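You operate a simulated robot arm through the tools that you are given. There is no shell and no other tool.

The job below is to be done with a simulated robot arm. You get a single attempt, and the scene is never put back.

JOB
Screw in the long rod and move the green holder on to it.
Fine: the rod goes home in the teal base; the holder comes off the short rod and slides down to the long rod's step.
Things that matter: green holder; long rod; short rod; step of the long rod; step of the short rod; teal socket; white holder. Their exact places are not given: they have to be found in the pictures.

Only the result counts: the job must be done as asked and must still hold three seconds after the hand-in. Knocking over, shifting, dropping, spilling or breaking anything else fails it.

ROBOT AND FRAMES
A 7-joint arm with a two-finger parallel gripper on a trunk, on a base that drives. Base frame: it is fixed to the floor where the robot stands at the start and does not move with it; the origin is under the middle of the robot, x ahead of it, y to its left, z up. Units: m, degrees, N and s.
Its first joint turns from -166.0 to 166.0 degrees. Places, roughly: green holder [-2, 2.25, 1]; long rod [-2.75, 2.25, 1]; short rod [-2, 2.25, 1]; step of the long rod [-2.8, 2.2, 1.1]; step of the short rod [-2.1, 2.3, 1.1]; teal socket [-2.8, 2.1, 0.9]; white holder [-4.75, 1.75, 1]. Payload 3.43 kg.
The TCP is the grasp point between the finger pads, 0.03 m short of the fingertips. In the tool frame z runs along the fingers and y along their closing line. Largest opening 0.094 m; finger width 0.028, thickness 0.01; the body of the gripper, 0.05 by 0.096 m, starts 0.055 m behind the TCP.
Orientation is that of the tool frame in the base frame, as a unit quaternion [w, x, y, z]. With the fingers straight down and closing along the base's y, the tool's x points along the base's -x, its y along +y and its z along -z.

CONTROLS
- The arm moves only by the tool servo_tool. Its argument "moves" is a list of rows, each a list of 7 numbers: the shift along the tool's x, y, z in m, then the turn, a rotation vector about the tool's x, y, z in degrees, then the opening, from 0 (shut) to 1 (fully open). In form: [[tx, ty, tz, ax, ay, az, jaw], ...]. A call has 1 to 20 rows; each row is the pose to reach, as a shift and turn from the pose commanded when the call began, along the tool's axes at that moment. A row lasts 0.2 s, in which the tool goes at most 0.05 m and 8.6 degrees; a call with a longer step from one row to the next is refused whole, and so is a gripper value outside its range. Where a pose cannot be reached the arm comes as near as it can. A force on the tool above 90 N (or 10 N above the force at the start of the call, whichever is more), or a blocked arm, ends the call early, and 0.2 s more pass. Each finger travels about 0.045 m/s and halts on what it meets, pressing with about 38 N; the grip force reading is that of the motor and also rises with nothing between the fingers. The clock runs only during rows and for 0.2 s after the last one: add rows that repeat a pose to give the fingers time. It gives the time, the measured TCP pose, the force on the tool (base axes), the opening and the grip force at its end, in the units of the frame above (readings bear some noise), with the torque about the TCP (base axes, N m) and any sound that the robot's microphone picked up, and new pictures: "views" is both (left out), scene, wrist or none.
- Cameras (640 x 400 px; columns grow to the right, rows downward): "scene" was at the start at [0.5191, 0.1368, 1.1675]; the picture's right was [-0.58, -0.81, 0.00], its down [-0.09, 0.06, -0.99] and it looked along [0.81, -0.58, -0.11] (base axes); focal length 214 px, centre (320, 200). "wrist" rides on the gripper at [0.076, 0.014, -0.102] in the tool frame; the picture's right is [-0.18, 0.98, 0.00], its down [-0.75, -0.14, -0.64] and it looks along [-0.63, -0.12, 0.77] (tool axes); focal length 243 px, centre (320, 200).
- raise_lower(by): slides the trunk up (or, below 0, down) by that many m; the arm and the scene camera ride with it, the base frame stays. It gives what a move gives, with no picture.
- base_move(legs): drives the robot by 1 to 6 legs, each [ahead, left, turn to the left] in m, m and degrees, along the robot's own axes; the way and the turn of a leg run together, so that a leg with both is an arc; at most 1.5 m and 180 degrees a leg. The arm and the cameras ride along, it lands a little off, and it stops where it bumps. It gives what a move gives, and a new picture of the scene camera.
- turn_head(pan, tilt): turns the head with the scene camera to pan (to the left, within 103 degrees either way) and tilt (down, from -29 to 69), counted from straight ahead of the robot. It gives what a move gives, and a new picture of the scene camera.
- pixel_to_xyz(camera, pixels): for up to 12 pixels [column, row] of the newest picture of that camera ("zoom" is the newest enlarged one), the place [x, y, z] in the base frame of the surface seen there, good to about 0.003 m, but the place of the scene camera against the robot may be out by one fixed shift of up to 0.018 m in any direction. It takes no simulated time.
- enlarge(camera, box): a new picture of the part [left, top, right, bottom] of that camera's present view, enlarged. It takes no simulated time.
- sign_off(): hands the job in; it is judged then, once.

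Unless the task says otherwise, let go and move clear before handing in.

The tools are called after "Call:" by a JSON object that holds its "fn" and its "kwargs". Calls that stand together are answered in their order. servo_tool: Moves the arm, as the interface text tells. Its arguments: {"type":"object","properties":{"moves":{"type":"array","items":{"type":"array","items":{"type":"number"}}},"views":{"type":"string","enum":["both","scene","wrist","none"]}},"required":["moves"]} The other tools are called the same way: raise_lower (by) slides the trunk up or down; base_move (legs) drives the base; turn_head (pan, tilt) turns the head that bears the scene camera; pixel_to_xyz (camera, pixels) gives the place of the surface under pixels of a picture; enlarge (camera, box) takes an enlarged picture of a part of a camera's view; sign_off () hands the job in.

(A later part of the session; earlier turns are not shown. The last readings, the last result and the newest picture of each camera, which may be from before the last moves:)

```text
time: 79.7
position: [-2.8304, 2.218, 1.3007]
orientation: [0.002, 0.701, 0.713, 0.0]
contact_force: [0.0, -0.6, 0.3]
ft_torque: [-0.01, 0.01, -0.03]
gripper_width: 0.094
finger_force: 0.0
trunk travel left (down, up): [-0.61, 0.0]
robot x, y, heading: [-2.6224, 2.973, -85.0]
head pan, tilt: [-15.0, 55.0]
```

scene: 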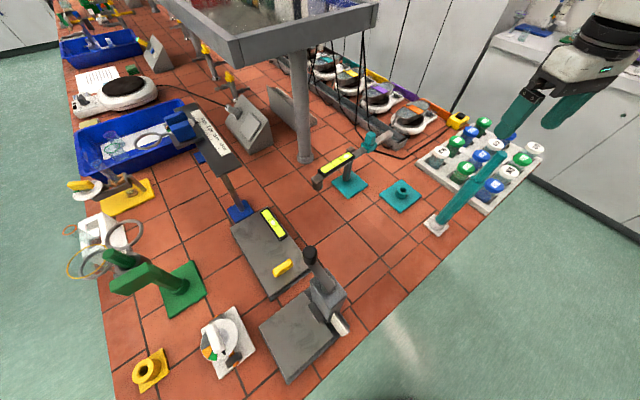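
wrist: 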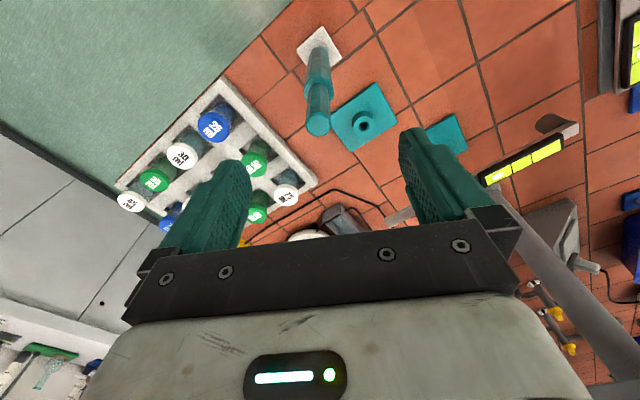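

The rod top at (318,127) is right where the tool axis should cross, so I'm centred. I'll descend to TCP z≈1.182 (tips just above the step at ≈1.14) and close.

Call:
{"fn": "servo_tool", "kwargs": {"moves": [[0, 0, 0.03, 0, 0, 0, 1], [0, 0, 0.06, 0, 0, 0, 1], [0, 0, 0.09, 0, 0, 0, 1], [0, 0, 0.118, 0, 0, 0, 1], [0, 0, 0.118, 0, 0, 0, 1], [0, 0, 0.118, 0, 0, 0, 0.8], [0, 0, 0.118, 0, 0, 0, 0.6], [0, 0, 0.118, 0, 0, 0, 0.4], [0, 0, 0.118, 0, 0, 0, 0.35], [0, 0, 0.118, 0, 0, 0, 0.35], [0, 0, 0.118, 0, 0, 0, 0.35]], "views": "both"}}

```text
time: 82.1
position: [-2.8303, 2.2179, 1.1818]
orientation: [0.001, 0.702, 0.712, 0.0]
contact_force: [0.7, 0.3, 0.1]
ft_torque: [0.0, 0.0, 0.01]
gripper_width: 0.033
finger_force: 0.1
trunk travel left (down, up): [-0.61, 0.0]
robot x, y, heading: [-2.6188, 2.9742, -85.1]
head pan, tilt: [-15.0, 55.0]
```

scene: 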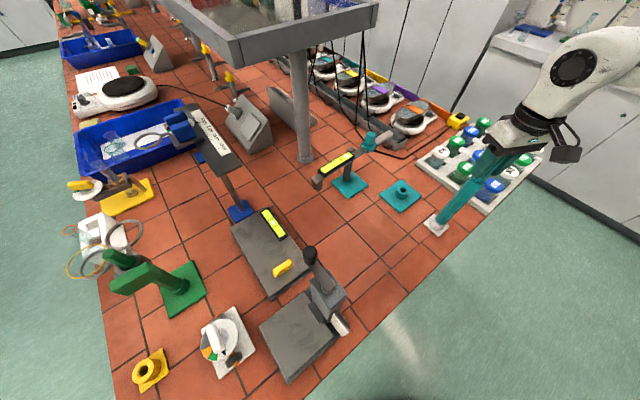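
wrist: 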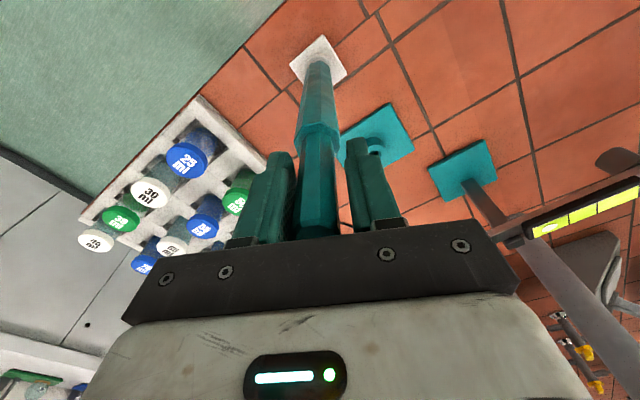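

The fingers straddle the thin part of the rod, nearly centred, tips near (285,155) and (355,145). I'll check the clearance to the step in an enlargement.

Call:
{"fn": "enlarge", "kwargs": {"camera": "wrist", "box": [220, 30, 420, 250]}}

Call:
{"fn": "pixel_to_xyz", "kwargs": {"camera": "wrist", "pixels": [[318, 135], [318, 128], [318, 145], [318, 180], [319, 100], [282, 160], [357, 148], [319, 65]]}}

```text
1.82 times, centred on (320, 140) of wrist
```

zoom: 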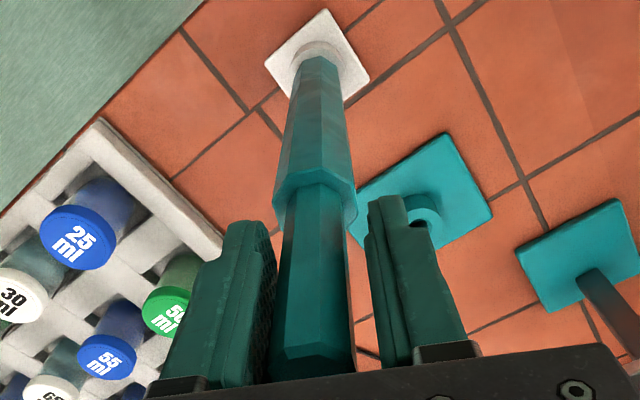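

```text
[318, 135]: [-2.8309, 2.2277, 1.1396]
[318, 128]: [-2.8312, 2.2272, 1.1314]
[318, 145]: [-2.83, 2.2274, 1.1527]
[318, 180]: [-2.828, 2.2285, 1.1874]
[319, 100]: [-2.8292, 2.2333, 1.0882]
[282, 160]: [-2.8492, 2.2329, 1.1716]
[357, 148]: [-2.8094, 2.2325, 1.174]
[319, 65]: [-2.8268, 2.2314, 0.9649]
```

The step is at z≈1.132, below the tips at 1.152. I'll close on the thin part.

Call:
{"fn": "servo_tool", "kwargs": {"moves": [[0, 0, 0, 0, 0, 0, 0.25], [0, 0, 0, 0, 0, 0, 0.1], [0, 0, 0, 0, 0, 0, 0.0], [0, 0, 0, 0, 0, 0, 0.0], [0, 0, 0, 0, 0, 0, 0.0]], "views": "wrist"}}

```text
time: 83.3
position: [-2.8321, 2.2174, 1.1806]
orientation: [0.001, 0.701, 0.713, -0.001]
contact_force: [0.0, 0.1, 0.1]
ft_torque: [0.04, -0.16, 0.03]
gripper_width: 0.021
finger_force: 37.6
trunk travel left (down, up): [-0.61, 0.0]
robot x, y, heading: [-2.6209, 2.9724, -85.1]
head pan, tilt: [-15.0, 55.0]
```

wrist: 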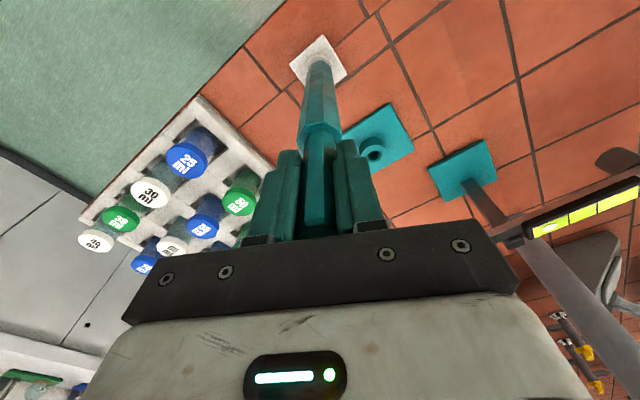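

Gripped at 21 mm with 38 N. I'll lift straight up 0.08 m and check that the rod comes out and the foot stays.

Call:
{"fn": "servo_tool", "kwargs": {"moves": [[0, 0, -0.01, 0, 0, 0, 0], [0, 0, -0.02, 0, 0, 0, 0], [0, 0, -0.035, 0, 0, 0, 0], [0, 0, -0.05, 0, 0, 0, 0], [0, 0, -0.065, 0, 0, 0, 0], [0, 0, -0.08, 0, 0, 0, 0], [0, 0, -0.08, 0, 0, 0, 0]], "views": "both"}}

```text
time: 84.9
position: [-2.8321, 2.2182, 1.2621]
orientation: [0.001, 0.701, 0.713, -0.001]
contact_force: [-0.7, -0.7, -2.1]
ft_torque: [0.01, 0.1, -0.05]
gripper_width: 0.0213
finger_force: 38.5
trunk travel left (down, up): [-0.61, 0.0]
robot x, y, heading: [-2.6181, 2.9736, -85.0]
head pan, tilt: [-15.0, 55.0]
```

scene: 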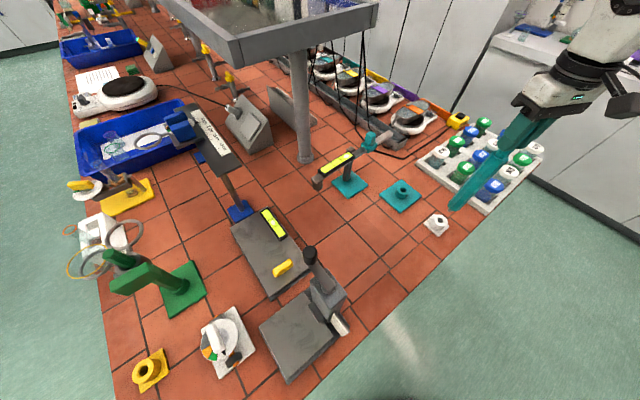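
wrist: 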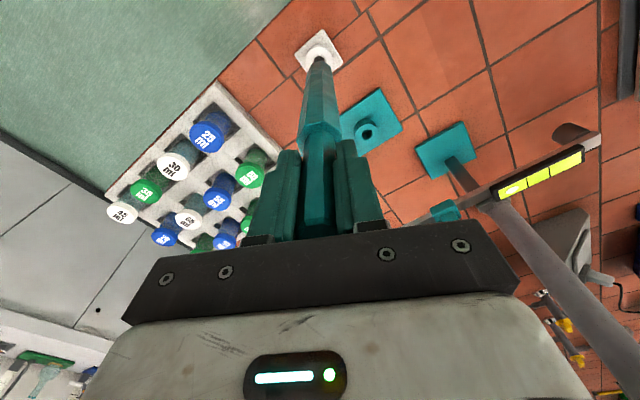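

The rod is out and the foot stays at (436,224) in the scene. I'll enlarge the scene and wrist views to see the rod's end and locate the socket hole.

Call:
{"fn": "enlarge", "kwargs": {"camera": "wrist", "box": [290, 20, 420, 170]}}

Call:
{"fn": "pixel_to_xyz", "kwargs": {"camera": "wrist", "pixels": [[366, 133], [364, 137], [358, 131], [374, 132], [366, 125], [360, 125], [372, 126], [368, 139], [341, 116], [382, 88], [403, 122], [365, 153]]}}

Call:
{"fn": "enlarge", "kwargs": {"camera": "scene", "box": [370, 140, 530, 240]}}

```text
2.67 times, centred on (355, 95) of wrist
```

zoom: 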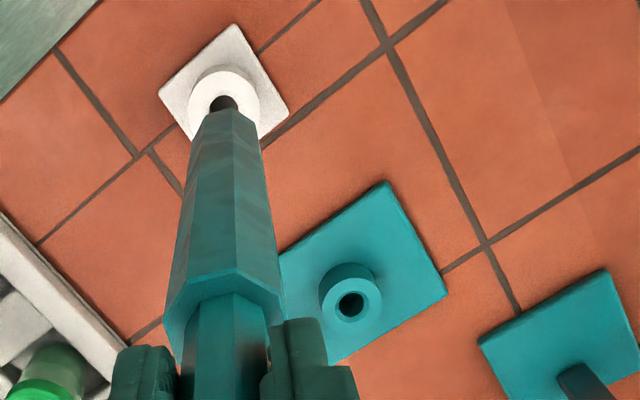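

```text
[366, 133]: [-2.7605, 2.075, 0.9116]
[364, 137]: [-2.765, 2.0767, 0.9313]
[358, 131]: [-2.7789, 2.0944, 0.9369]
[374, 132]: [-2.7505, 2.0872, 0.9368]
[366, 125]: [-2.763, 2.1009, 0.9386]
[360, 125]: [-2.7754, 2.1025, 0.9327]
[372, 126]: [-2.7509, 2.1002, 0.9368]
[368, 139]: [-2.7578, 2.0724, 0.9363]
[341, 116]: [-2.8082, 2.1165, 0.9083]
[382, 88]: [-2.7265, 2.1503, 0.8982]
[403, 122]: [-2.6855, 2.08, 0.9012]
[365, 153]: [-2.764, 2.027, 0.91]
```

```text
4.00 times, centred on (450, 190) of scene
```

zoom: 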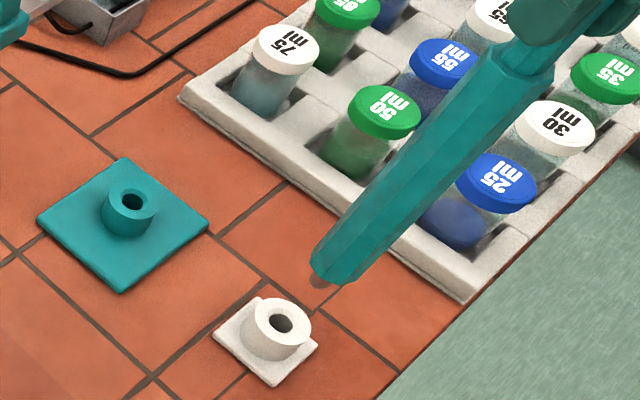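

The rod ends in a small stud and the socket hole is at about (-2.764, 2.086) with its rim at z≈0.937. I'll carry the rod over it in small steps, staying at this height.

Call:
{"fn": "servo_tool", "kwargs": {"moves": [[-0.019, 0.0094, 0, 0, 0, 0, 0], [-0.038, 0.0188, 0, 0, 0, 0, 0], [-0.057, 0.0282, 0, 0, 0, 0, 0], [-0.076, 0.0376, 0, 0, 0, 0, 0], [-0.095, 0.047, 0, 0, 0, 0, 0]], "views": "none"}}

```text
time: 86.1
position: [-2.7818, 2.1235, 1.2619]
orientation: [0.001, 0.701, 0.713, -0.002]
contact_force: [0.0, 0.0, -1.8]
ft_torque: [-0.01, -0.05, 0.02]
gripper_width: 0.021
finger_force: 38.4
trunk travel left (down, up): [-0.61, 0.0]
robot x, y, heading: [-2.6209, 2.974, -85.2]
head pan, tilt: [-15.0, 55.0]
```

Reached so far without trouble at (-2.782, 2.1235). Next the last 4 cm to hover over the socket, then look.

Call:
{"fn": "servo_tool", "kwargs": {"moves": [[-0.019, 0.0086, 0, 0, 0, 0, 0], [-0.0378, 0.0172, 0, 0, 0, 0, 0], [-0.0378, 0.0172, 0, 0, 0, 0, 0]], "views": "both"}}

Call:
{"fn": "enlarge", "kwargs": {"camera": "scene", "box": [350, 120, 510, 230]}}

Call:
{"fn": "enlarge", "kwargs": {"camera": "wrist", "box": [260, 20, 390, 170]}}

```text
time: 86.9
position: [-2.7654, 2.0872, 1.2621]
orientation: [0.0, 0.701, 0.713, -0.001]
contact_force: [0.5, 0.1, -2.3]
ft_torque: [-0.01, 0.09, -0.02]
gripper_width: 0.0212
finger_force: 38.1
trunk travel left (down, up): [-0.61, 0.0]
robot x, y, heading: [-2.6218, 2.9769, -85.1]
head pan, tilt: [-15.0, 55.0]
```

scene: 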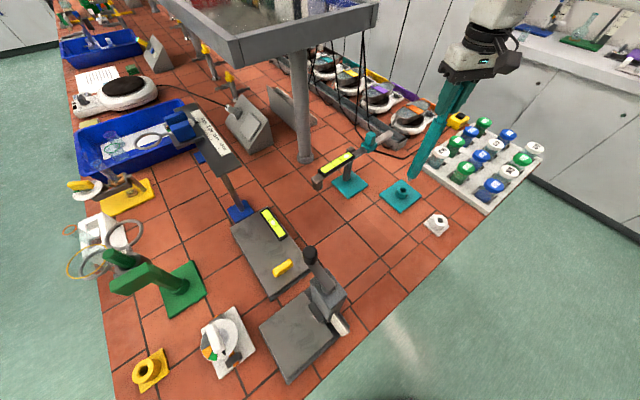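
wrist: 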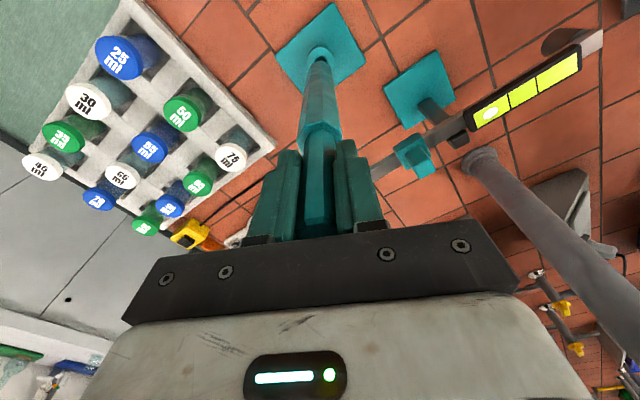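

```text
3.64 times, centred on (430, 175) of scene
```

zoom: 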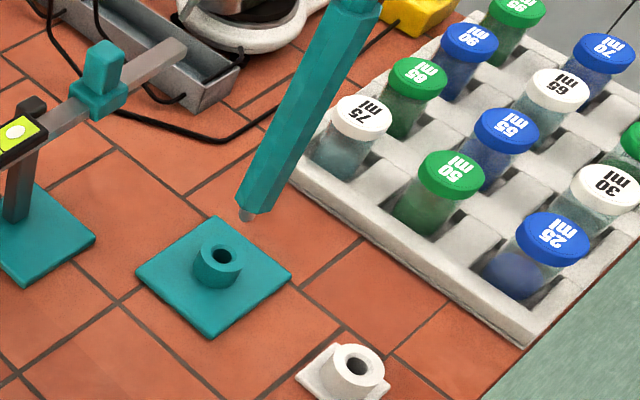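

```text
2.67 times, centred on (325, 95) of wrist
```

zoom: 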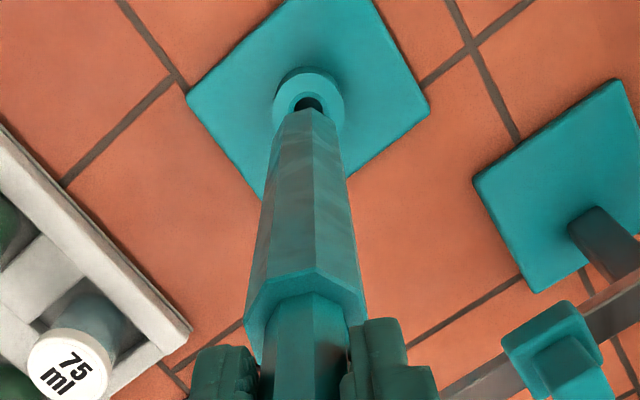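

The rod hangs in line with the socket hole in both views (stud at zoom (246,217) with the hole down its axis at (222,257)). I'll lower it 5 cm and re-check.

Call:
{"fn": "servo_tool", "kwargs": {"moves": [[0, 0, 0.015, 0, 0, 0, 0], [0, 0, 0.03, 0, 0, 0, 0], [0, 0, 0.045, 0, 0, 0, 0], [0, 0, 0.05, 0, 0, 0, 0], [0, 0, 0.05, 0, 0, 0, 0]], "views": "both"}}

Call:
{"fn": "enlarge", "kwargs": {"camera": "scene", "box": [370, 150, 450, 220]}}

Call:
{"fn": "enlarge", "kwargs": {"camera": "wrist", "box": [280, 20, 360, 100]}}

```text
time: 88.1
position: [-2.7652, 2.0856, 1.2134]
orientation: [0.001, 0.701, 0.713, -0.001]
contact_force: [0.8, 0.2, -1.2]
ft_torque: [-0.04, -0.1, -0.03]
gripper_width: 0.0212
finger_force: 37.6
trunk travel left (down, up): [-0.61, 0.0]
robot x, y, heading: [-2.6187, 2.9731, -85.0]
head pan, tilt: [-15.0, 55.0]
```

scene: 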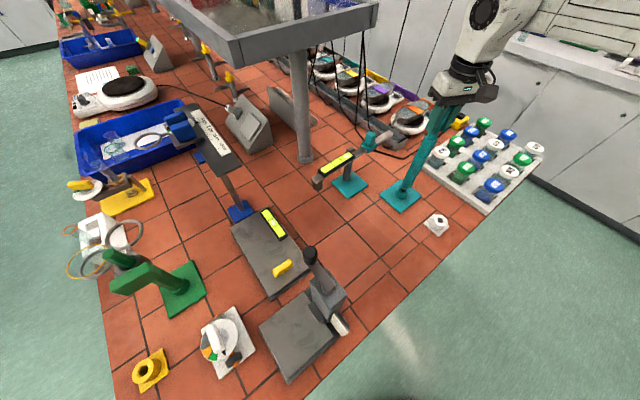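
wrist: 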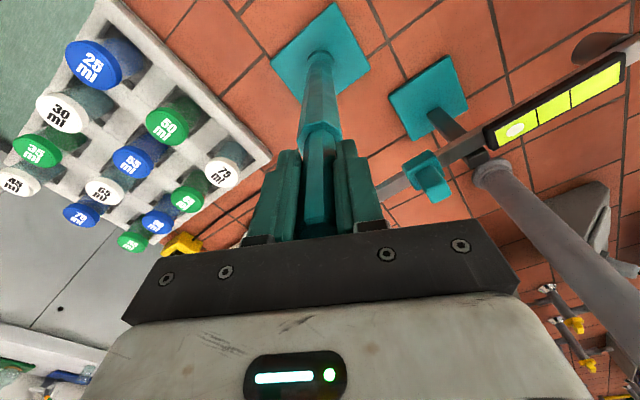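

```text
5.71 times, centred on (410, 185) of scene
```

zoom: 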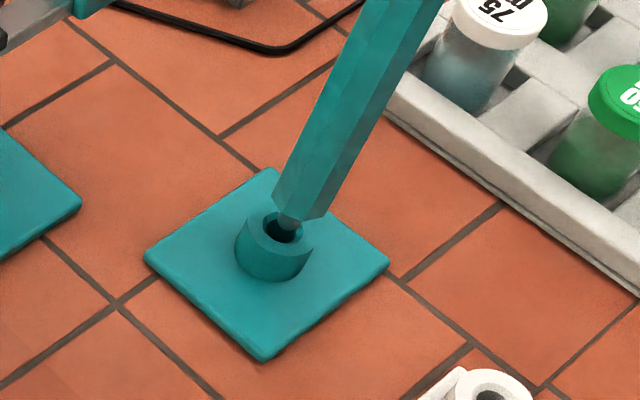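

```text
5.00 times, centred on (320, 60) of wrist
```

zoom: 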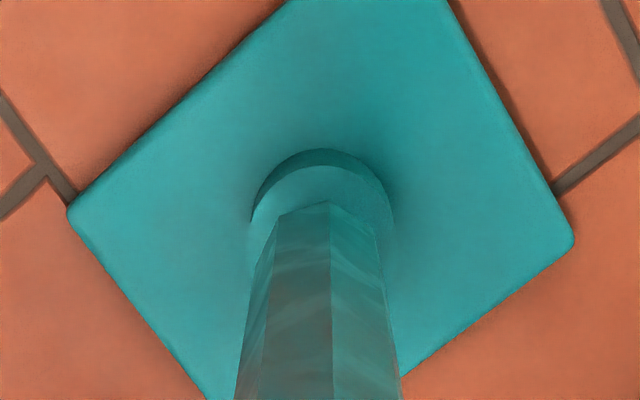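

The stud tip is just above the rim (scene zoom (288,225) over the hole (284,232)). I'll lower gently by a further 1 cm and watch the force.

Call:
{"fn": "servo_tool", "kwargs": {"moves": [[0, 0, 0.003, 0, 0, 0, 0], [0, 0, 0.006, 0, 0, 0, 0], [0, 0, 0.009, 0, 0, 0, 0], [0, 0, 0.009, 0, 0, 0, 0]], "views": "wrist"}}

Call:
{"fn": "enlarge", "kwargs": {"camera": "scene", "box": [370, 150, 450, 220]}}

```text
time: 89.1
position: [-2.7657, 2.0859, 1.2042]
orientation: [0.001, 0.7, 0.714, -0.001]
contact_force: [0.3, 0.3, -1.2]
ft_torque: [0.04, -0.07, -0.03]
gripper_width: 0.0212
finger_force: 38.2
trunk travel left (down, up): [-0.61, 0.0]
robot x, y, heading: [-2.6211, 2.9739, -85.0]
head pan, tilt: [-15.0, 55.0]
```

wrist: 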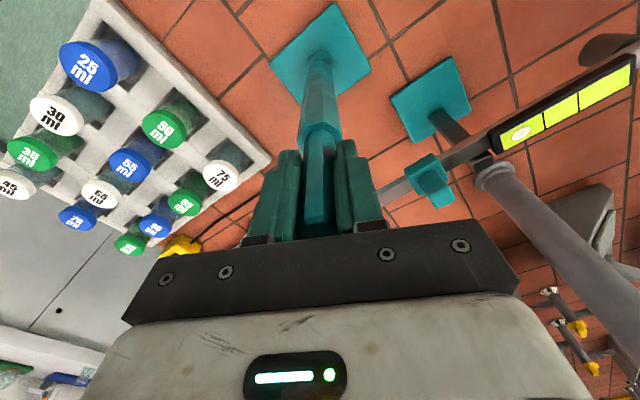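

```text
5.71 times, centred on (410, 185) of scene
```

zoom: 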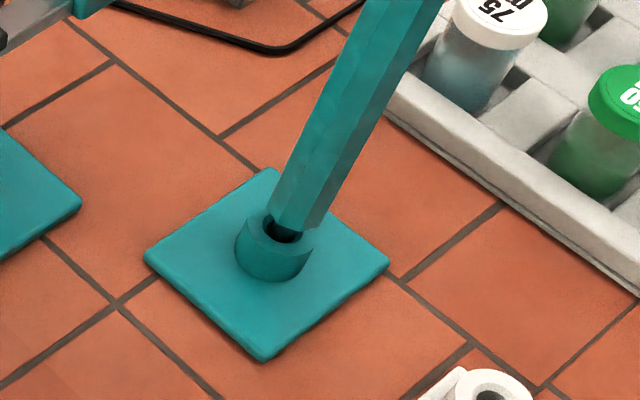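

No contact yet. I'll measure relative positions of the rod's lower end and the rim in this same scene zoom to check lateral alignment.

Call:
{"fn": "pixel_to_xyz", "kwargs": {"camera": "zoom", "pixels": [[298, 222], [290, 190], [310, 190], [330, 130], [345, 130], [250, 225], [260, 218], [285, 235], [245, 245], [270, 260], [296, 262], [308, 240]]}}

Call:
{"fn": "enlarge", "kwargs": {"camera": "scene", "box": [390, 180, 422, 206]}}

```text
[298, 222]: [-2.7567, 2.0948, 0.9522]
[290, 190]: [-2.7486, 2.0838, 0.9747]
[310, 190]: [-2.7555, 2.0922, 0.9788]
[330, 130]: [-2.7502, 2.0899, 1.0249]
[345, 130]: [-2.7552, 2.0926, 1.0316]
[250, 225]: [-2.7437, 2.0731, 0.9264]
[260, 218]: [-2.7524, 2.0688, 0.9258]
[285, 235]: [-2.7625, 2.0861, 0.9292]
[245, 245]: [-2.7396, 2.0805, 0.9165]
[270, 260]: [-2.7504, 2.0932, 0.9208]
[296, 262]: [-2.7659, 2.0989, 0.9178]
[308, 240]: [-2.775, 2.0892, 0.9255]
```

```text
15.38 times, centred on (406, 193) of scene
```

zoom: 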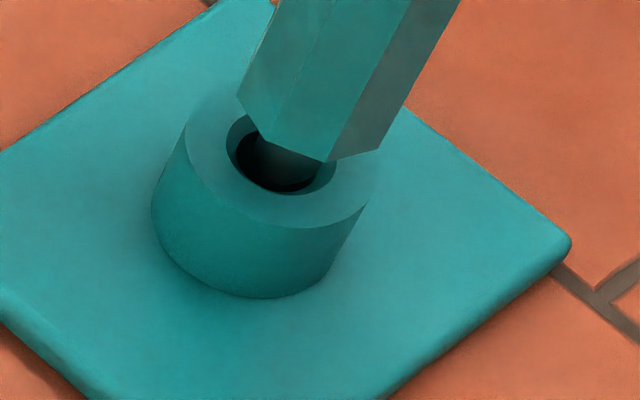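

The zoom shows the stud already entering the hole, perhaps 2 mm off toward the right side of the picture. I'll check the same in a tight wrist zoom.

Call:
{"fn": "enlarge", "kwargs": {"camera": "wrist", "box": [300, 35, 340, 75]}}

```text
10.00 times, centred on (320, 55) of wrist
```

zoom: 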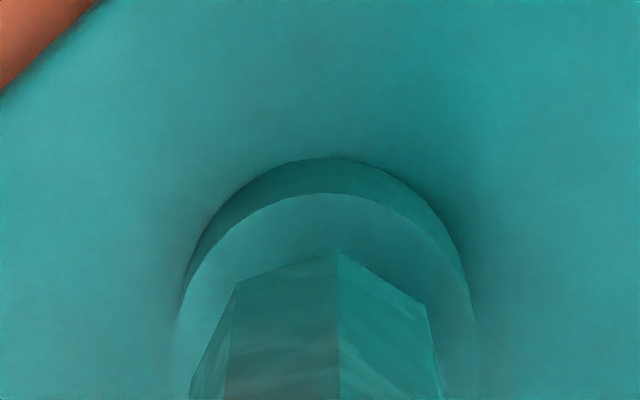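

The wrist zoom shows the rod centred over the ring to within a millimetre. I'll keep lowering gently until there's contact.

Call:
{"fn": "servo_tool", "kwargs": {"moves": [[0, 0, 0.003, 0, 0, 0, 0], [0, 0, 0.006, 0, 0, 0, 0], [0, 0, 0.008, 0, 0, 0, 0], [0, 0, 0.008, 0, 0, 0, 0]], "views": "none"}}

Call:
{"fn": "enlarge", "kwargs": {"camera": "scene", "box": [390, 180, 422, 206]}}

```text
time: 90.1
position: [-2.7646, 2.0862, 1.1944]
orientation: [0.001, 0.702, 0.713, -0.001]
contact_force: [0.2, -0.5, -1.6]
ft_torque: [0.0, 0.06, 0.02]
gripper_width: 0.021
finger_force: 37.8
trunk travel left (down, up): [-0.61, 0.0]
robot x, y, heading: [-2.621, 2.9727, -85.3]
head pan, tilt: [-15.0, 55.0]
```

```text
15.38 times, centred on (406, 193) of scene
```

zoom: 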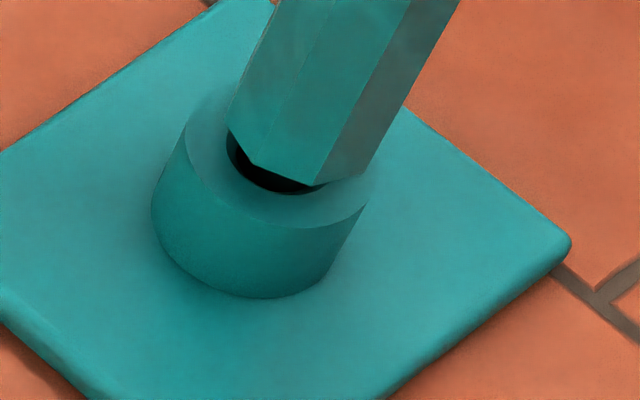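

No contact yet, but the scene zoom hints at a few millimetres of offset that the wrist view from this side can't show. I'll raise 1 cm and turn 85° to view the alignment across the other axis.

Call:
{"fn": "servo_tool", "kwargs": {"moves": [[0, 0, -0.01, 0, 0, 0, 0], [0, 0, -0.02, 0, 0, 0, 0], [0, 0, -0.02, 0, 0, 8.5, 0], [0, 0, -0.02, 0, 0, 17, 0], [0, 0, -0.02, 0, 0, 25.5, 0], [0, 0, -0.02, 0, 0, 34, 0], [0, 0, -0.02, 0, 0, 42.5, 0], [0, 0, -0.02, 0, 0, 51, 0], [0, 0, -0.02, 0, 0, 59.5, 0], [0, 0, -0.02, 0, 0, 68, 0], [0, 0, -0.02, 0, 0, 76.5, 0], [0, 0, -0.02, 0, 0, 85, 0], [0, 0, -0.02, 0, 0, 85, 0]], "views": "wrist"}}

Call:
{"fn": "enlarge", "kwargs": {"camera": "wrist", "box": [290, 20, 350, 80]}}

Call:
{"fn": "enlarge", "kwargs": {"camera": "scene", "box": [390, 180, 422, 206]}}

```text
time: 92.9
position: [-2.7645, 2.0858, 1.2147]
orientation: [0.001, 0.999, 0.05, 0.0]
contact_force: [0.3, 0.3, -1.5]
ft_torque: [0.01, -0.02, 0.02]
gripper_width: 0.0216
finger_force: 37.5
trunk travel left (down, up): [-0.61, 0.0]
robot x, y, heading: [-2.6182, 2.9725, -85.0]
head pan, tilt: [-15.0, 55.0]
```

wrist: 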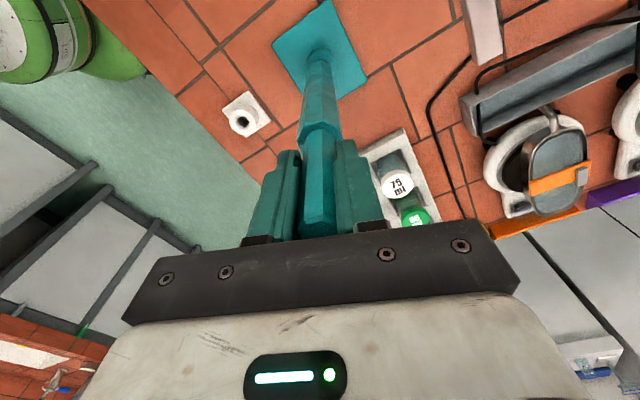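

```text
6.67 times, centred on (320, 50) of wrist
```

zoom: 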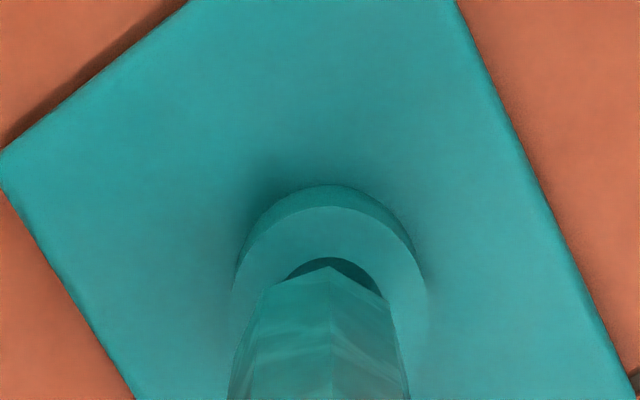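

```text
15.38 times, centred on (406, 193) of scene
```

zoom: 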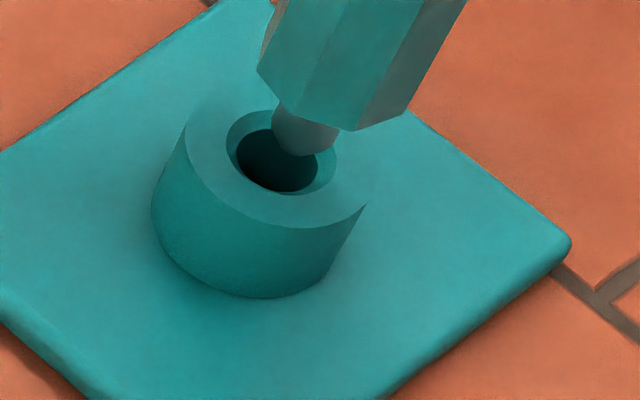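

Now the rod looks about 1.5–2 mm toward +y (left) of the ring centre here, and the scene zoom shows it a couple of millimetres toward −x (stud (302,145) vs hole (280,152)). I'll correct by +2.2 mm x, −1.6 mm y and look again.

Call:
{"fn": "servo_tool", "kwargs": {"moves": [[0.002, 0.0018, 0, 0, 0, 0, 0], [0.002, 0.0018, 0, 0, 0, 0, 0]], "views": "wrist"}}

Call:
{"fn": "enlarge", "kwargs": {"camera": "wrist", "box": [300, 35, 340, 75]}}

Call:
{"fn": "enlarge", "kwargs": {"camera": "scene", "box": [390, 180, 422, 206]}}

```text
time: 93.5
position: [-2.7631, 2.0848, 1.2152]
orientation: [0.001, 0.999, 0.052, 0.0]
contact_force: [1.0, 0.0, -0.9]
ft_torque: [0.0, -0.01, -0.03]
gripper_width: 0.0215
finger_force: 38.5
trunk travel left (down, up): [-0.61, 0.0]
robot x, y, heading: [-2.6202, 2.9751, -85.1]
head pan, tilt: [-15.0, 55.0]
```

wrist: 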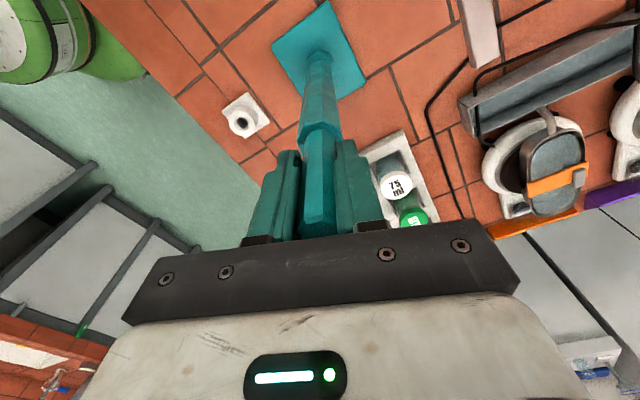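

```text
10.00 times, centred on (320, 55) of wrist
```

zoom: 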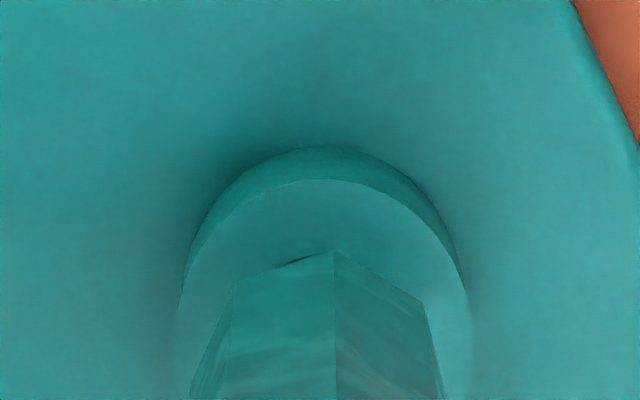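

```text
15.38 times, centred on (406, 193) of scene
```

zoom: 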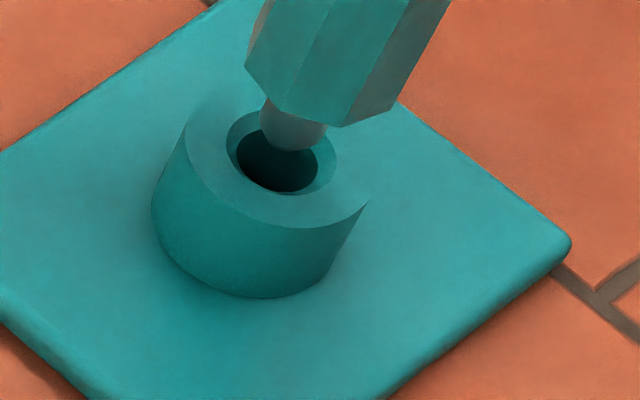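

Better; about 1 mm remains in each direction. I'll apply it, then wind back 85° ready for the screwing stroke.

Call:
{"fn": "servo_tool", "kwargs": {"moves": [[0.0009, 0.0009, 0, 0, 0, 0, 0], [0.0009, 0.0009, 0, 0, 0, -8.5, 0], [0.0009, 0.0009, 0, 0, 0, -17, 0], [0.0009, 0.0009, 0, 0, 0, -25.5, 0], [0.0009, 0.0009, 0, 0, 0, -34, 0], [0.0009, 0.0009, 0, 0, 0, -42.5, 0], [0.0009, 0.0009, 0, 0, 0, -51, 0], [0.0009, 0.0009, 0, 0, 0, -59.5, 0], [0.0009, 0.0009, 0, 0, 0, -68, 0], [0.0009, 0.0009, 0, 0, 0, -76.5, 0], [0.0009, 0.0009, 0, 0, 0, -85, 0], [0.0009, 0.0009, 0, 0, 0, -85, 0]], "views": "wrist"}}

Call:
{"fn": "enlarge", "kwargs": {"camera": "wrist", "box": [300, 35, 340, 75]}}

Call:
{"fn": "enlarge", "kwargs": {"camera": "scene", "box": [390, 180, 422, 206]}}

```text
time: 96.1
position: [-2.7625, 2.0828, 1.2147]
orientation: [0.0, 0.701, 0.714, -0.001]
contact_force: [0.1, -0.2, -2.1]
ft_torque: [0.0, 0.01, -0.03]
gripper_width: 0.0214
finger_force: 37.8
trunk travel left (down, up): [-0.61, 0.0]
robot x, y, heading: [-2.6207, 2.9727, -85.1]
head pan, tilt: [-15.0, 55.0]
```

wrist: 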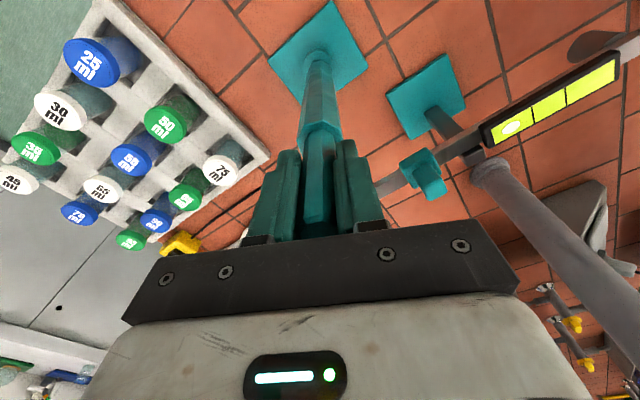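

```text
10.00 times, centred on (320, 55) of wrist
```

zoom: 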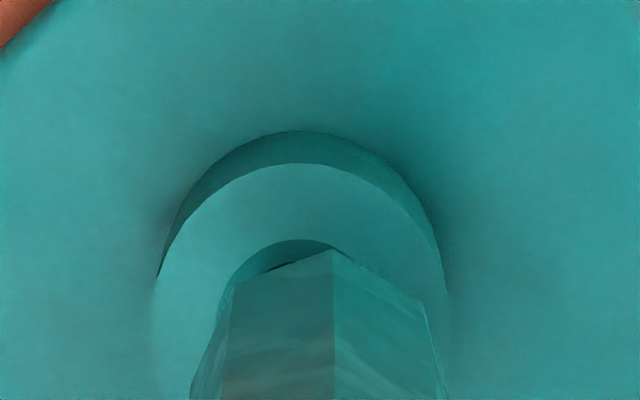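

```text
15.38 times, centred on (406, 193) of scene
```

zoom: 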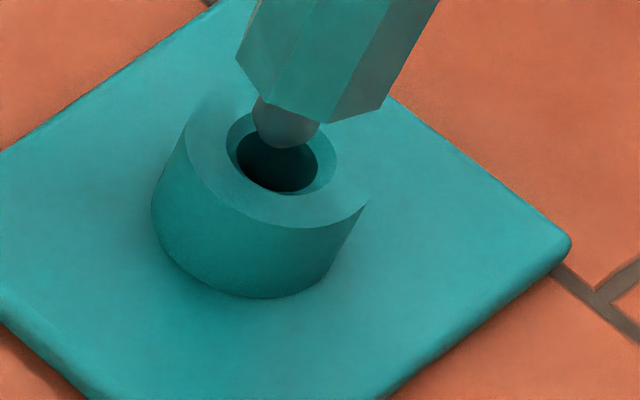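

The wrist view now shows the ring centre (col ≈300) left of the rod (≈316), about 1.9 mm, while the scene looks centred; I'll split toward the wrist view with −1.4 mm in x. Then lower gently to find contact.

Call:
{"fn": "servo_tool", "kwargs": {"moves": [[0, -0.0014, 0, 0, 0, 0, 0], [0, -0.0014, 0.006, 0, 0, 0, 0], [0, -0.0014, 0.012, 0, 0, 0, 0], [0, -0.0014, 0.018, 0, 0, 0, 0], [0, -0.0014, 0.02, 0, 0, 0, 0], [0, -0.0014, 0.022, 0, 0, 0, 0], [0, -0.0014, 0.022, 0, 0, 0, 0]], "views": "wrist"}}

Call:
{"fn": "enlarge", "kwargs": {"camera": "wrist", "box": [300, 35, 340, 75]}}

Call:
{"fn": "enlarge", "kwargs": {"camera": "scene", "box": [390, 180, 422, 206]}}

```text
time: 97.7
position: [-2.7629, 2.0827, 1.1929]
orientation: [0.001, 0.701, 0.713, -0.001]
contact_force: [-0.1, -0.9, -1.8]
ft_torque: [0.01, 0.03, 0.0]
gripper_width: 0.0215
finger_force: 37.5
trunk travel left (down, up): [-0.61, 0.0]
robot x, y, heading: [-2.6168, 2.9712, -85.1]
head pan, tilt: [-15.0, 55.0]
```

wrist: 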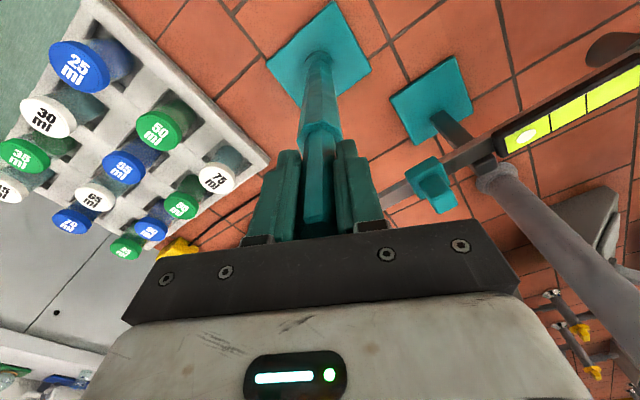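

```text
10.00 times, centred on (320, 55) of wrist
```

zoom: 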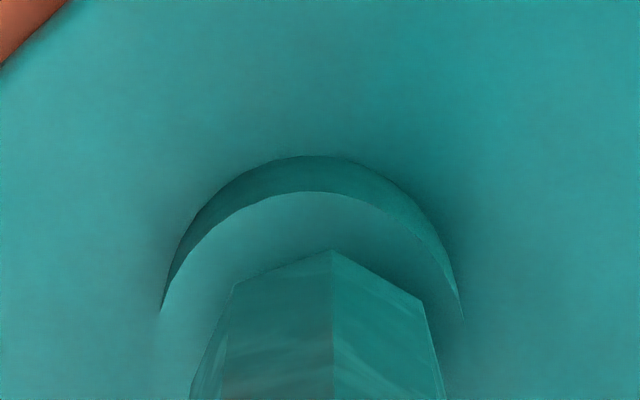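

```text
15.38 times, centred on (406, 193) of scene
```

zoom: 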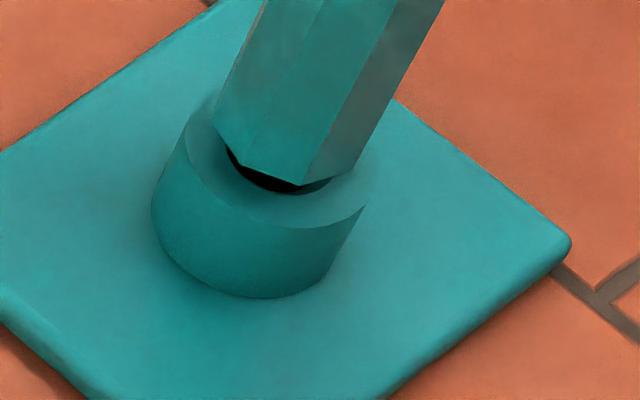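

Now ring (≈311) and rod (≈316) agree to under a millimetre, and the stud is inside the hole with no contact. I'll keep lowering slowly.

Call:
{"fn": "servo_tool", "kwargs": {"moves": [[0, -0.0004, 0.002, 0, 0, 0, 0], [0, -0.0004, 0.004, 0, 0, 0, 0], [0, -0.0004, 0.006, 0, 0, 0, 0], [0, -0.0004, 0.006, 0, 0, 0, 0]], "views": "none"}}

Call:
{"fn": "servo_tool", "kwargs": {"moves": [[0, 0, 0.002, 0, 0, 0, 0], [0, 0, 0.004, 0, 0, 0, 0], [0, 0, 0.004, 0, 0, 0, 0]], "views": "none"}}

```text
time: 98.7
position: [-2.7637, 2.0846, 1.1869]
orientation: [0.0, 0.701, 0.713, -0.001]
contact_force: [-2.2, 5.6, -1.6]
ft_torque: [0.6, 0.12, -0.01]
gripper_width: 0.0214
finger_force: 38.3
trunk travel left (down, up): [-0.61, 0.0]
robot x, y, heading: [-2.6217, 2.9741, -85.3]
head pan, tilt: [-15.0, 55.0]
```

```text
time: 99.5
position: [-2.7637, 2.0835, 1.1862]
orientation: [0.002, 0.702, 0.713, -0.002]
contact_force: [-4.6, 7.7, 24.6]
ft_torque: [0.75, 0.14, -0.04]
gripper_width: 0.0214
finger_force: 38.3
trunk travel left (down, up): [-0.61, 0.0]
robot x, y, heading: [-2.617, 2.9708, -85.1]
head pan, tilt: [-15.0, 55.0]
```

Contact: 25 N up with a side force of +7.7 N y and −4.6 N x, so the hole lies slightly toward +y/−x. I'll ease up 4 mm, shift that way and come down again.

Call:
{"fn": "servo_tool", "kwargs": {"moves": [[0, 0, -0.004, 0, 0, 0, 0], [0.0013, -0.0008, -0.004, 0, 0, 0, 0], [0.0013, -0.0008, -0.004, 0, 0, 0, 0]], "views": "none"}}

Call:
{"fn": "servo_tool", "kwargs": {"moves": [[0, 0, 0.001, 0, 0, 0, 0], [0, 0, 0.002, 0, 0, 0, 0], [0, 0, 0.002, 0, 0, 0, 0]], "views": "none"}}

```text
time: 100.3
position: [-2.7639, 2.0844, 1.1867]
orientation: [0.002, 0.701, 0.713, -0.001]
contact_force: [-2.9, -3.7, 1.5]
ft_torque: [-1.36, 0.32, -0.04]
gripper_width: 0.0214
finger_force: 38.1
trunk travel left (down, up): [-0.61, 0.0]
robot x, y, heading: [-2.6191, 2.9741, -84.9]
head pan, tilt: [-15.0, 55.0]
```

```text
time: 101.1
position: [-2.7638, 2.0848, 1.1861]
orientation: [0.001, 0.702, 0.713, -0.001]
contact_force: [-2.6, -5.6, 13.6]
ft_torque: [-0.5, 0.31, -0.03]
gripper_width: 0.0213
finger_force: 37.7
trunk travel left (down, up): [-0.61, 0.0]
robot x, y, heading: [-2.6196, 2.9745, -85.2]
head pan, tilt: [-15.0, 55.0]
```

Side forces are now small (−2.6, −5.6 N) with 14 N of seating force. I'll centre a touch and begin turning clockwise about 60° while staying lightly pressed.

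Call:
{"fn": "servo_tool", "kwargs": {"moves": [[-0.0004, -0.0005, 0.0, 0, 0, 0, 0], [-0.0004, -0.0005, 0, 0, 0, 8, 0], [-0.0004, -0.0005, 0.0, 0, 0, 16, 0], [-0.0004, -0.0005, 0.0003, 0, 0, 24, 0], [-0.0004, -0.0005, 0.0003, 0, 0, 32, 0], [-0.0004, -0.0005, 0.0006, 0, 0, 40, 0], [-0.0004, -0.0005, 0.0006, 0, 0, 48, 0], [-0.0004, -0.0005, 0.0008, 0, 0, 56, 0], [-0.0004, -0.0005, 0.0008, 0, 0, 64, 0]], "views": "wrist"}}

Call:
{"fn": "enlarge", "kwargs": {"camera": "scene", "box": [390, 180, 422, 206]}}

```text
time: 103.1
position: [-2.7644, 2.0844, 1.1854]
orientation: [0.002, 0.972, 0.233, 0.001]
contact_force: [5.2, -10.6, 22.0]
ft_torque: [0.18, 1.01, 0.01]
gripper_width: 0.0215
finger_force: 38.2
trunk travel left (down, up): [-0.61, 0.0]
robot x, y, heading: [-2.6175, 2.9734, -85.2]
head pan, tilt: [-15.0, 55.0]
```

wrist: 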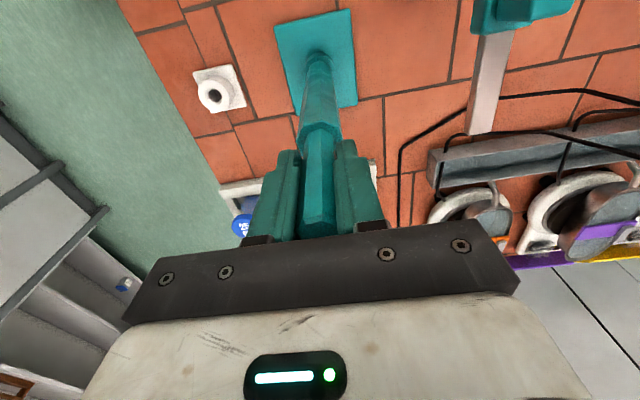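

```text
15.38 times, centred on (406, 193) of scene
```

zoom: 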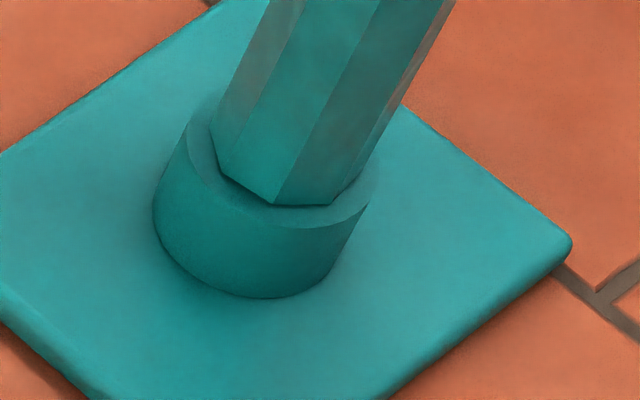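

No twisting torque yet (0.01 Nm) and 22 N seating, with a side force of (5, −11) N. I'll centre by about 1 mm toward that force and keep turning, watching whether the rod sinks.

Call:
{"fn": "servo_tool", "kwargs": {"moves": [[0, 0.0011, 0.0, 0, 0, 0, 0], [0, 0.0011, 0, 0, 0, 8, 0], [0, 0.0011, 0.0, 0, 0, 16, 0], [0, 0.0011, 0.0, 0, 0, 24, 0], [0, 0.0011, 0.0, 0, 0, 32, 0], [0, 0.0011, 0.0, 0, 0, 40, 0], [0, 0.0011, 0.0, 0, 0, 48, 0], [0, 0.0011, 0.0, 0, 0, 56, 0], [0, 0.0011, 0.0, 0, 0, 64, 0]], "views": "none"}}

Call:
{"fn": "enlarge", "kwargs": {"camera": "scene", "box": [390, 180, 422, 206]}}

```text
time: 105.1
position: [-2.7643, 2.0824, 1.1842]
orientation: [0.002, 0.948, -0.319, 0.0]
contact_force: [6.8, -8.2, 17.9]
ft_torque: [0.74, 0.27, 0.02]
gripper_width: 0.0215
finger_force: 37.9
trunk travel left (down, up): [-0.61, 0.0]
robot x, y, heading: [-2.6202, 2.9778, -85.1]
head pan, tilt: [-15.0, 55.0]
```

```text
15.38 times, centred on (406, 193) of scene
```

zoom: 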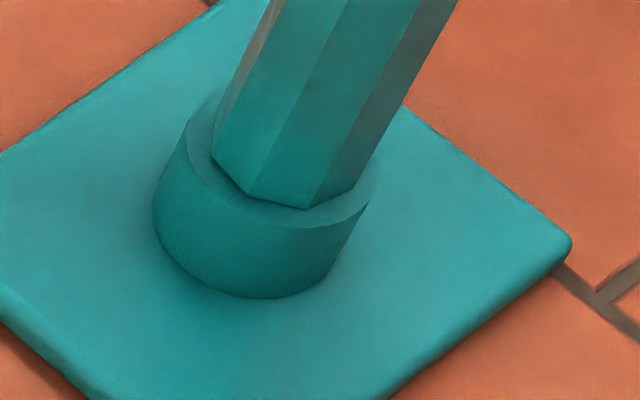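

With constant command the rod sank from 1.1854 to 1.1842 and the push fell, so the thread is biting. I'll ease the side load and continue the stroke with a slight downward follow.

Call:
{"fn": "servo_tool", "kwargs": {"moves": [[0.0011, 0.0002, 0.0, 0, 0, 0, 0], [0.0011, 0.0002, 0.0002, 0, 0, 8, 0], [0.0011, 0.0002, 0.0003, 0, 0, 16, 0], [0.0011, 0.0002, 0.0004, 0, 0, 24, 0], [0.0011, 0.0002, 0.0005, 0, 0, 32, 0], [0.0011, 0.0002, 0.0006, 0, 0, 40, 0], [0.0011, 0.0002, 0.0007, 0, 0, 48, 0], [0.0011, 0.0002, 0.0008, 0, 0, 56, 0], [0.0011, 0.0002, 0.001, 0, 0, 64, 0], [0.0011, 0.0002, 0.001, 0, 0, 72, 0]], "views": "none"}}

Call:
{"fn": "enlarge", "kwargs": {"camera": "scene", "box": [390, 180, 422, 206]}}

```text
time: 107.3
position: [-2.7643, 2.0829, 1.1832]
orientation: [0.0, -0.579, 0.815, 0.0]
contact_force: [-3.9, 0.0, 13.8]
ft_torque: [-0.07, 0.62, 0.25]
gripper_width: 0.0211
finger_force: 38.3
trunk travel left (down, up): [-0.61, 0.0]
robot x, y, heading: [-2.6181, 2.9734, -85.0]
head pan, tilt: [-15.0, 55.0]
```

```text
15.38 times, centred on (406, 193) of scene
```

zoom: 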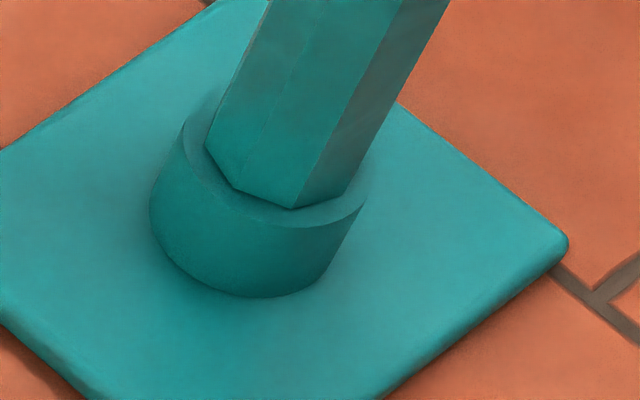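

Torque about the axis is now 0.25 Nm and the rod sank another millimetre to 1.1832. I'll try a little more of this stroke in a short call, watching for the joint limit.

Call:
{"fn": "servo_tool", "kwargs": {"moves": [[0, 0, 0.0002, 0, 0, 8, 0], [0, 0, 0.0004, 0, 0, 16, 0], [0, 0, 0.0006, 0, 0, 24, 0]], "views": "none"}}

Call:
{"fn": "enlarge", "kwargs": {"camera": "scene", "box": [390, 180, 422, 206]}}

```text
time: 108.1
position: [-2.7651, 2.0838, 1.1818]
orientation: [-0.001, -0.397, 0.918, 0.0]
contact_force: [-6.3, 1.2, 3.7]
ft_torque: [0.22, 0.85, 0.34]
gripper_width: 0.0213
finger_force: 37.7
trunk travel left (down, up): [-0.61, 0.0]
robot x, y, heading: [-2.6204, 2.9733, -85.1]
head pan, tilt: [-15.0, 55.0]
```

```text
15.38 times, centred on (406, 193) of scene
```

zoom: 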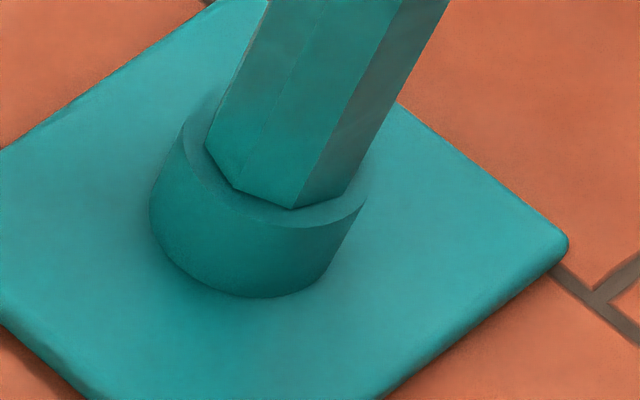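

The scene zoom is unchanged while the tool turned 24° and the torque rose to 0.34 Nm, so the rod has stopped turning: either seated or jammed. I'll look closely at the shoulder against the rim.

Call:
{"fn": "servo_tool", "kwargs": {"moves": [[0, 0, 0, 0, 0, 0, 0]], "views": "both"}}

Call:
{"fn": "enlarge", "kwargs": {"camera": "wrist", "box": [290, 25, 350, 85]}}

Call:
{"fn": "enlarge", "kwargs": {"camera": "scene", "box": [394, 182, 414, 202]}}

```text
time: 108.5
position: [-2.765, 2.0824, 1.1813]
orientation: [0.0, -0.398, 0.918, 0.0]
contact_force: [-6.9, 3.5, 0.8]
ft_torque: [0.4, 0.92, 0.23]
gripper_width: 0.0211
finger_force: 37.8
trunk travel left (down, up): [-0.61, 0.0]
robot x, y, heading: [-2.6187, 2.9749, -85.3]
head pan, tilt: [-15.0, 55.0]
```

scene: 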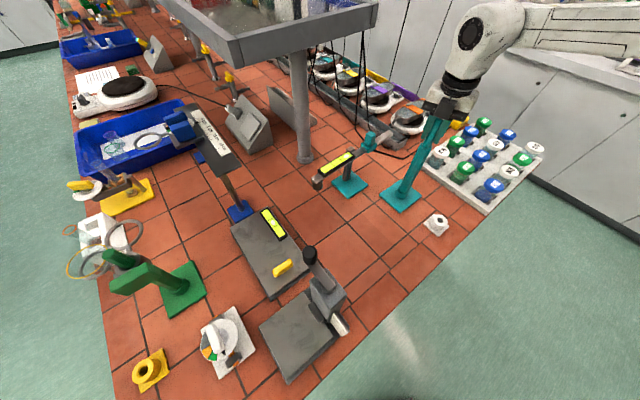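
wrist: 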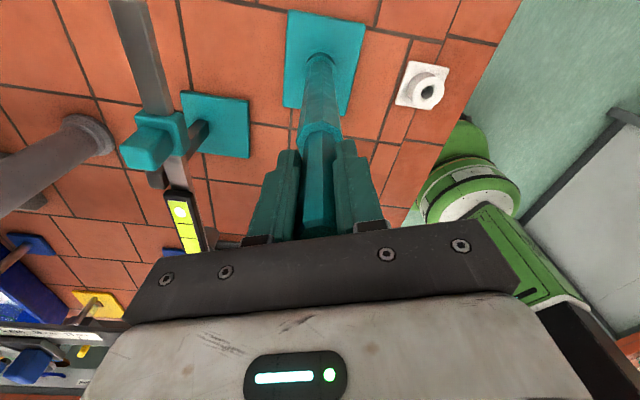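

```text
6.67 times, centred on (320, 55) of wrist
```

zoom: 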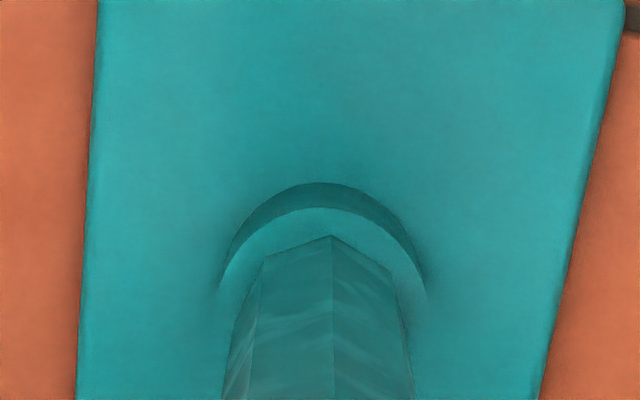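

```text
16.00 times, centred on (404, 192) of scene
```

zoom: 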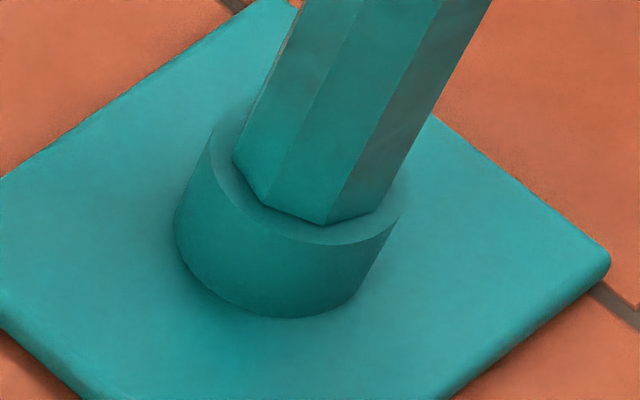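

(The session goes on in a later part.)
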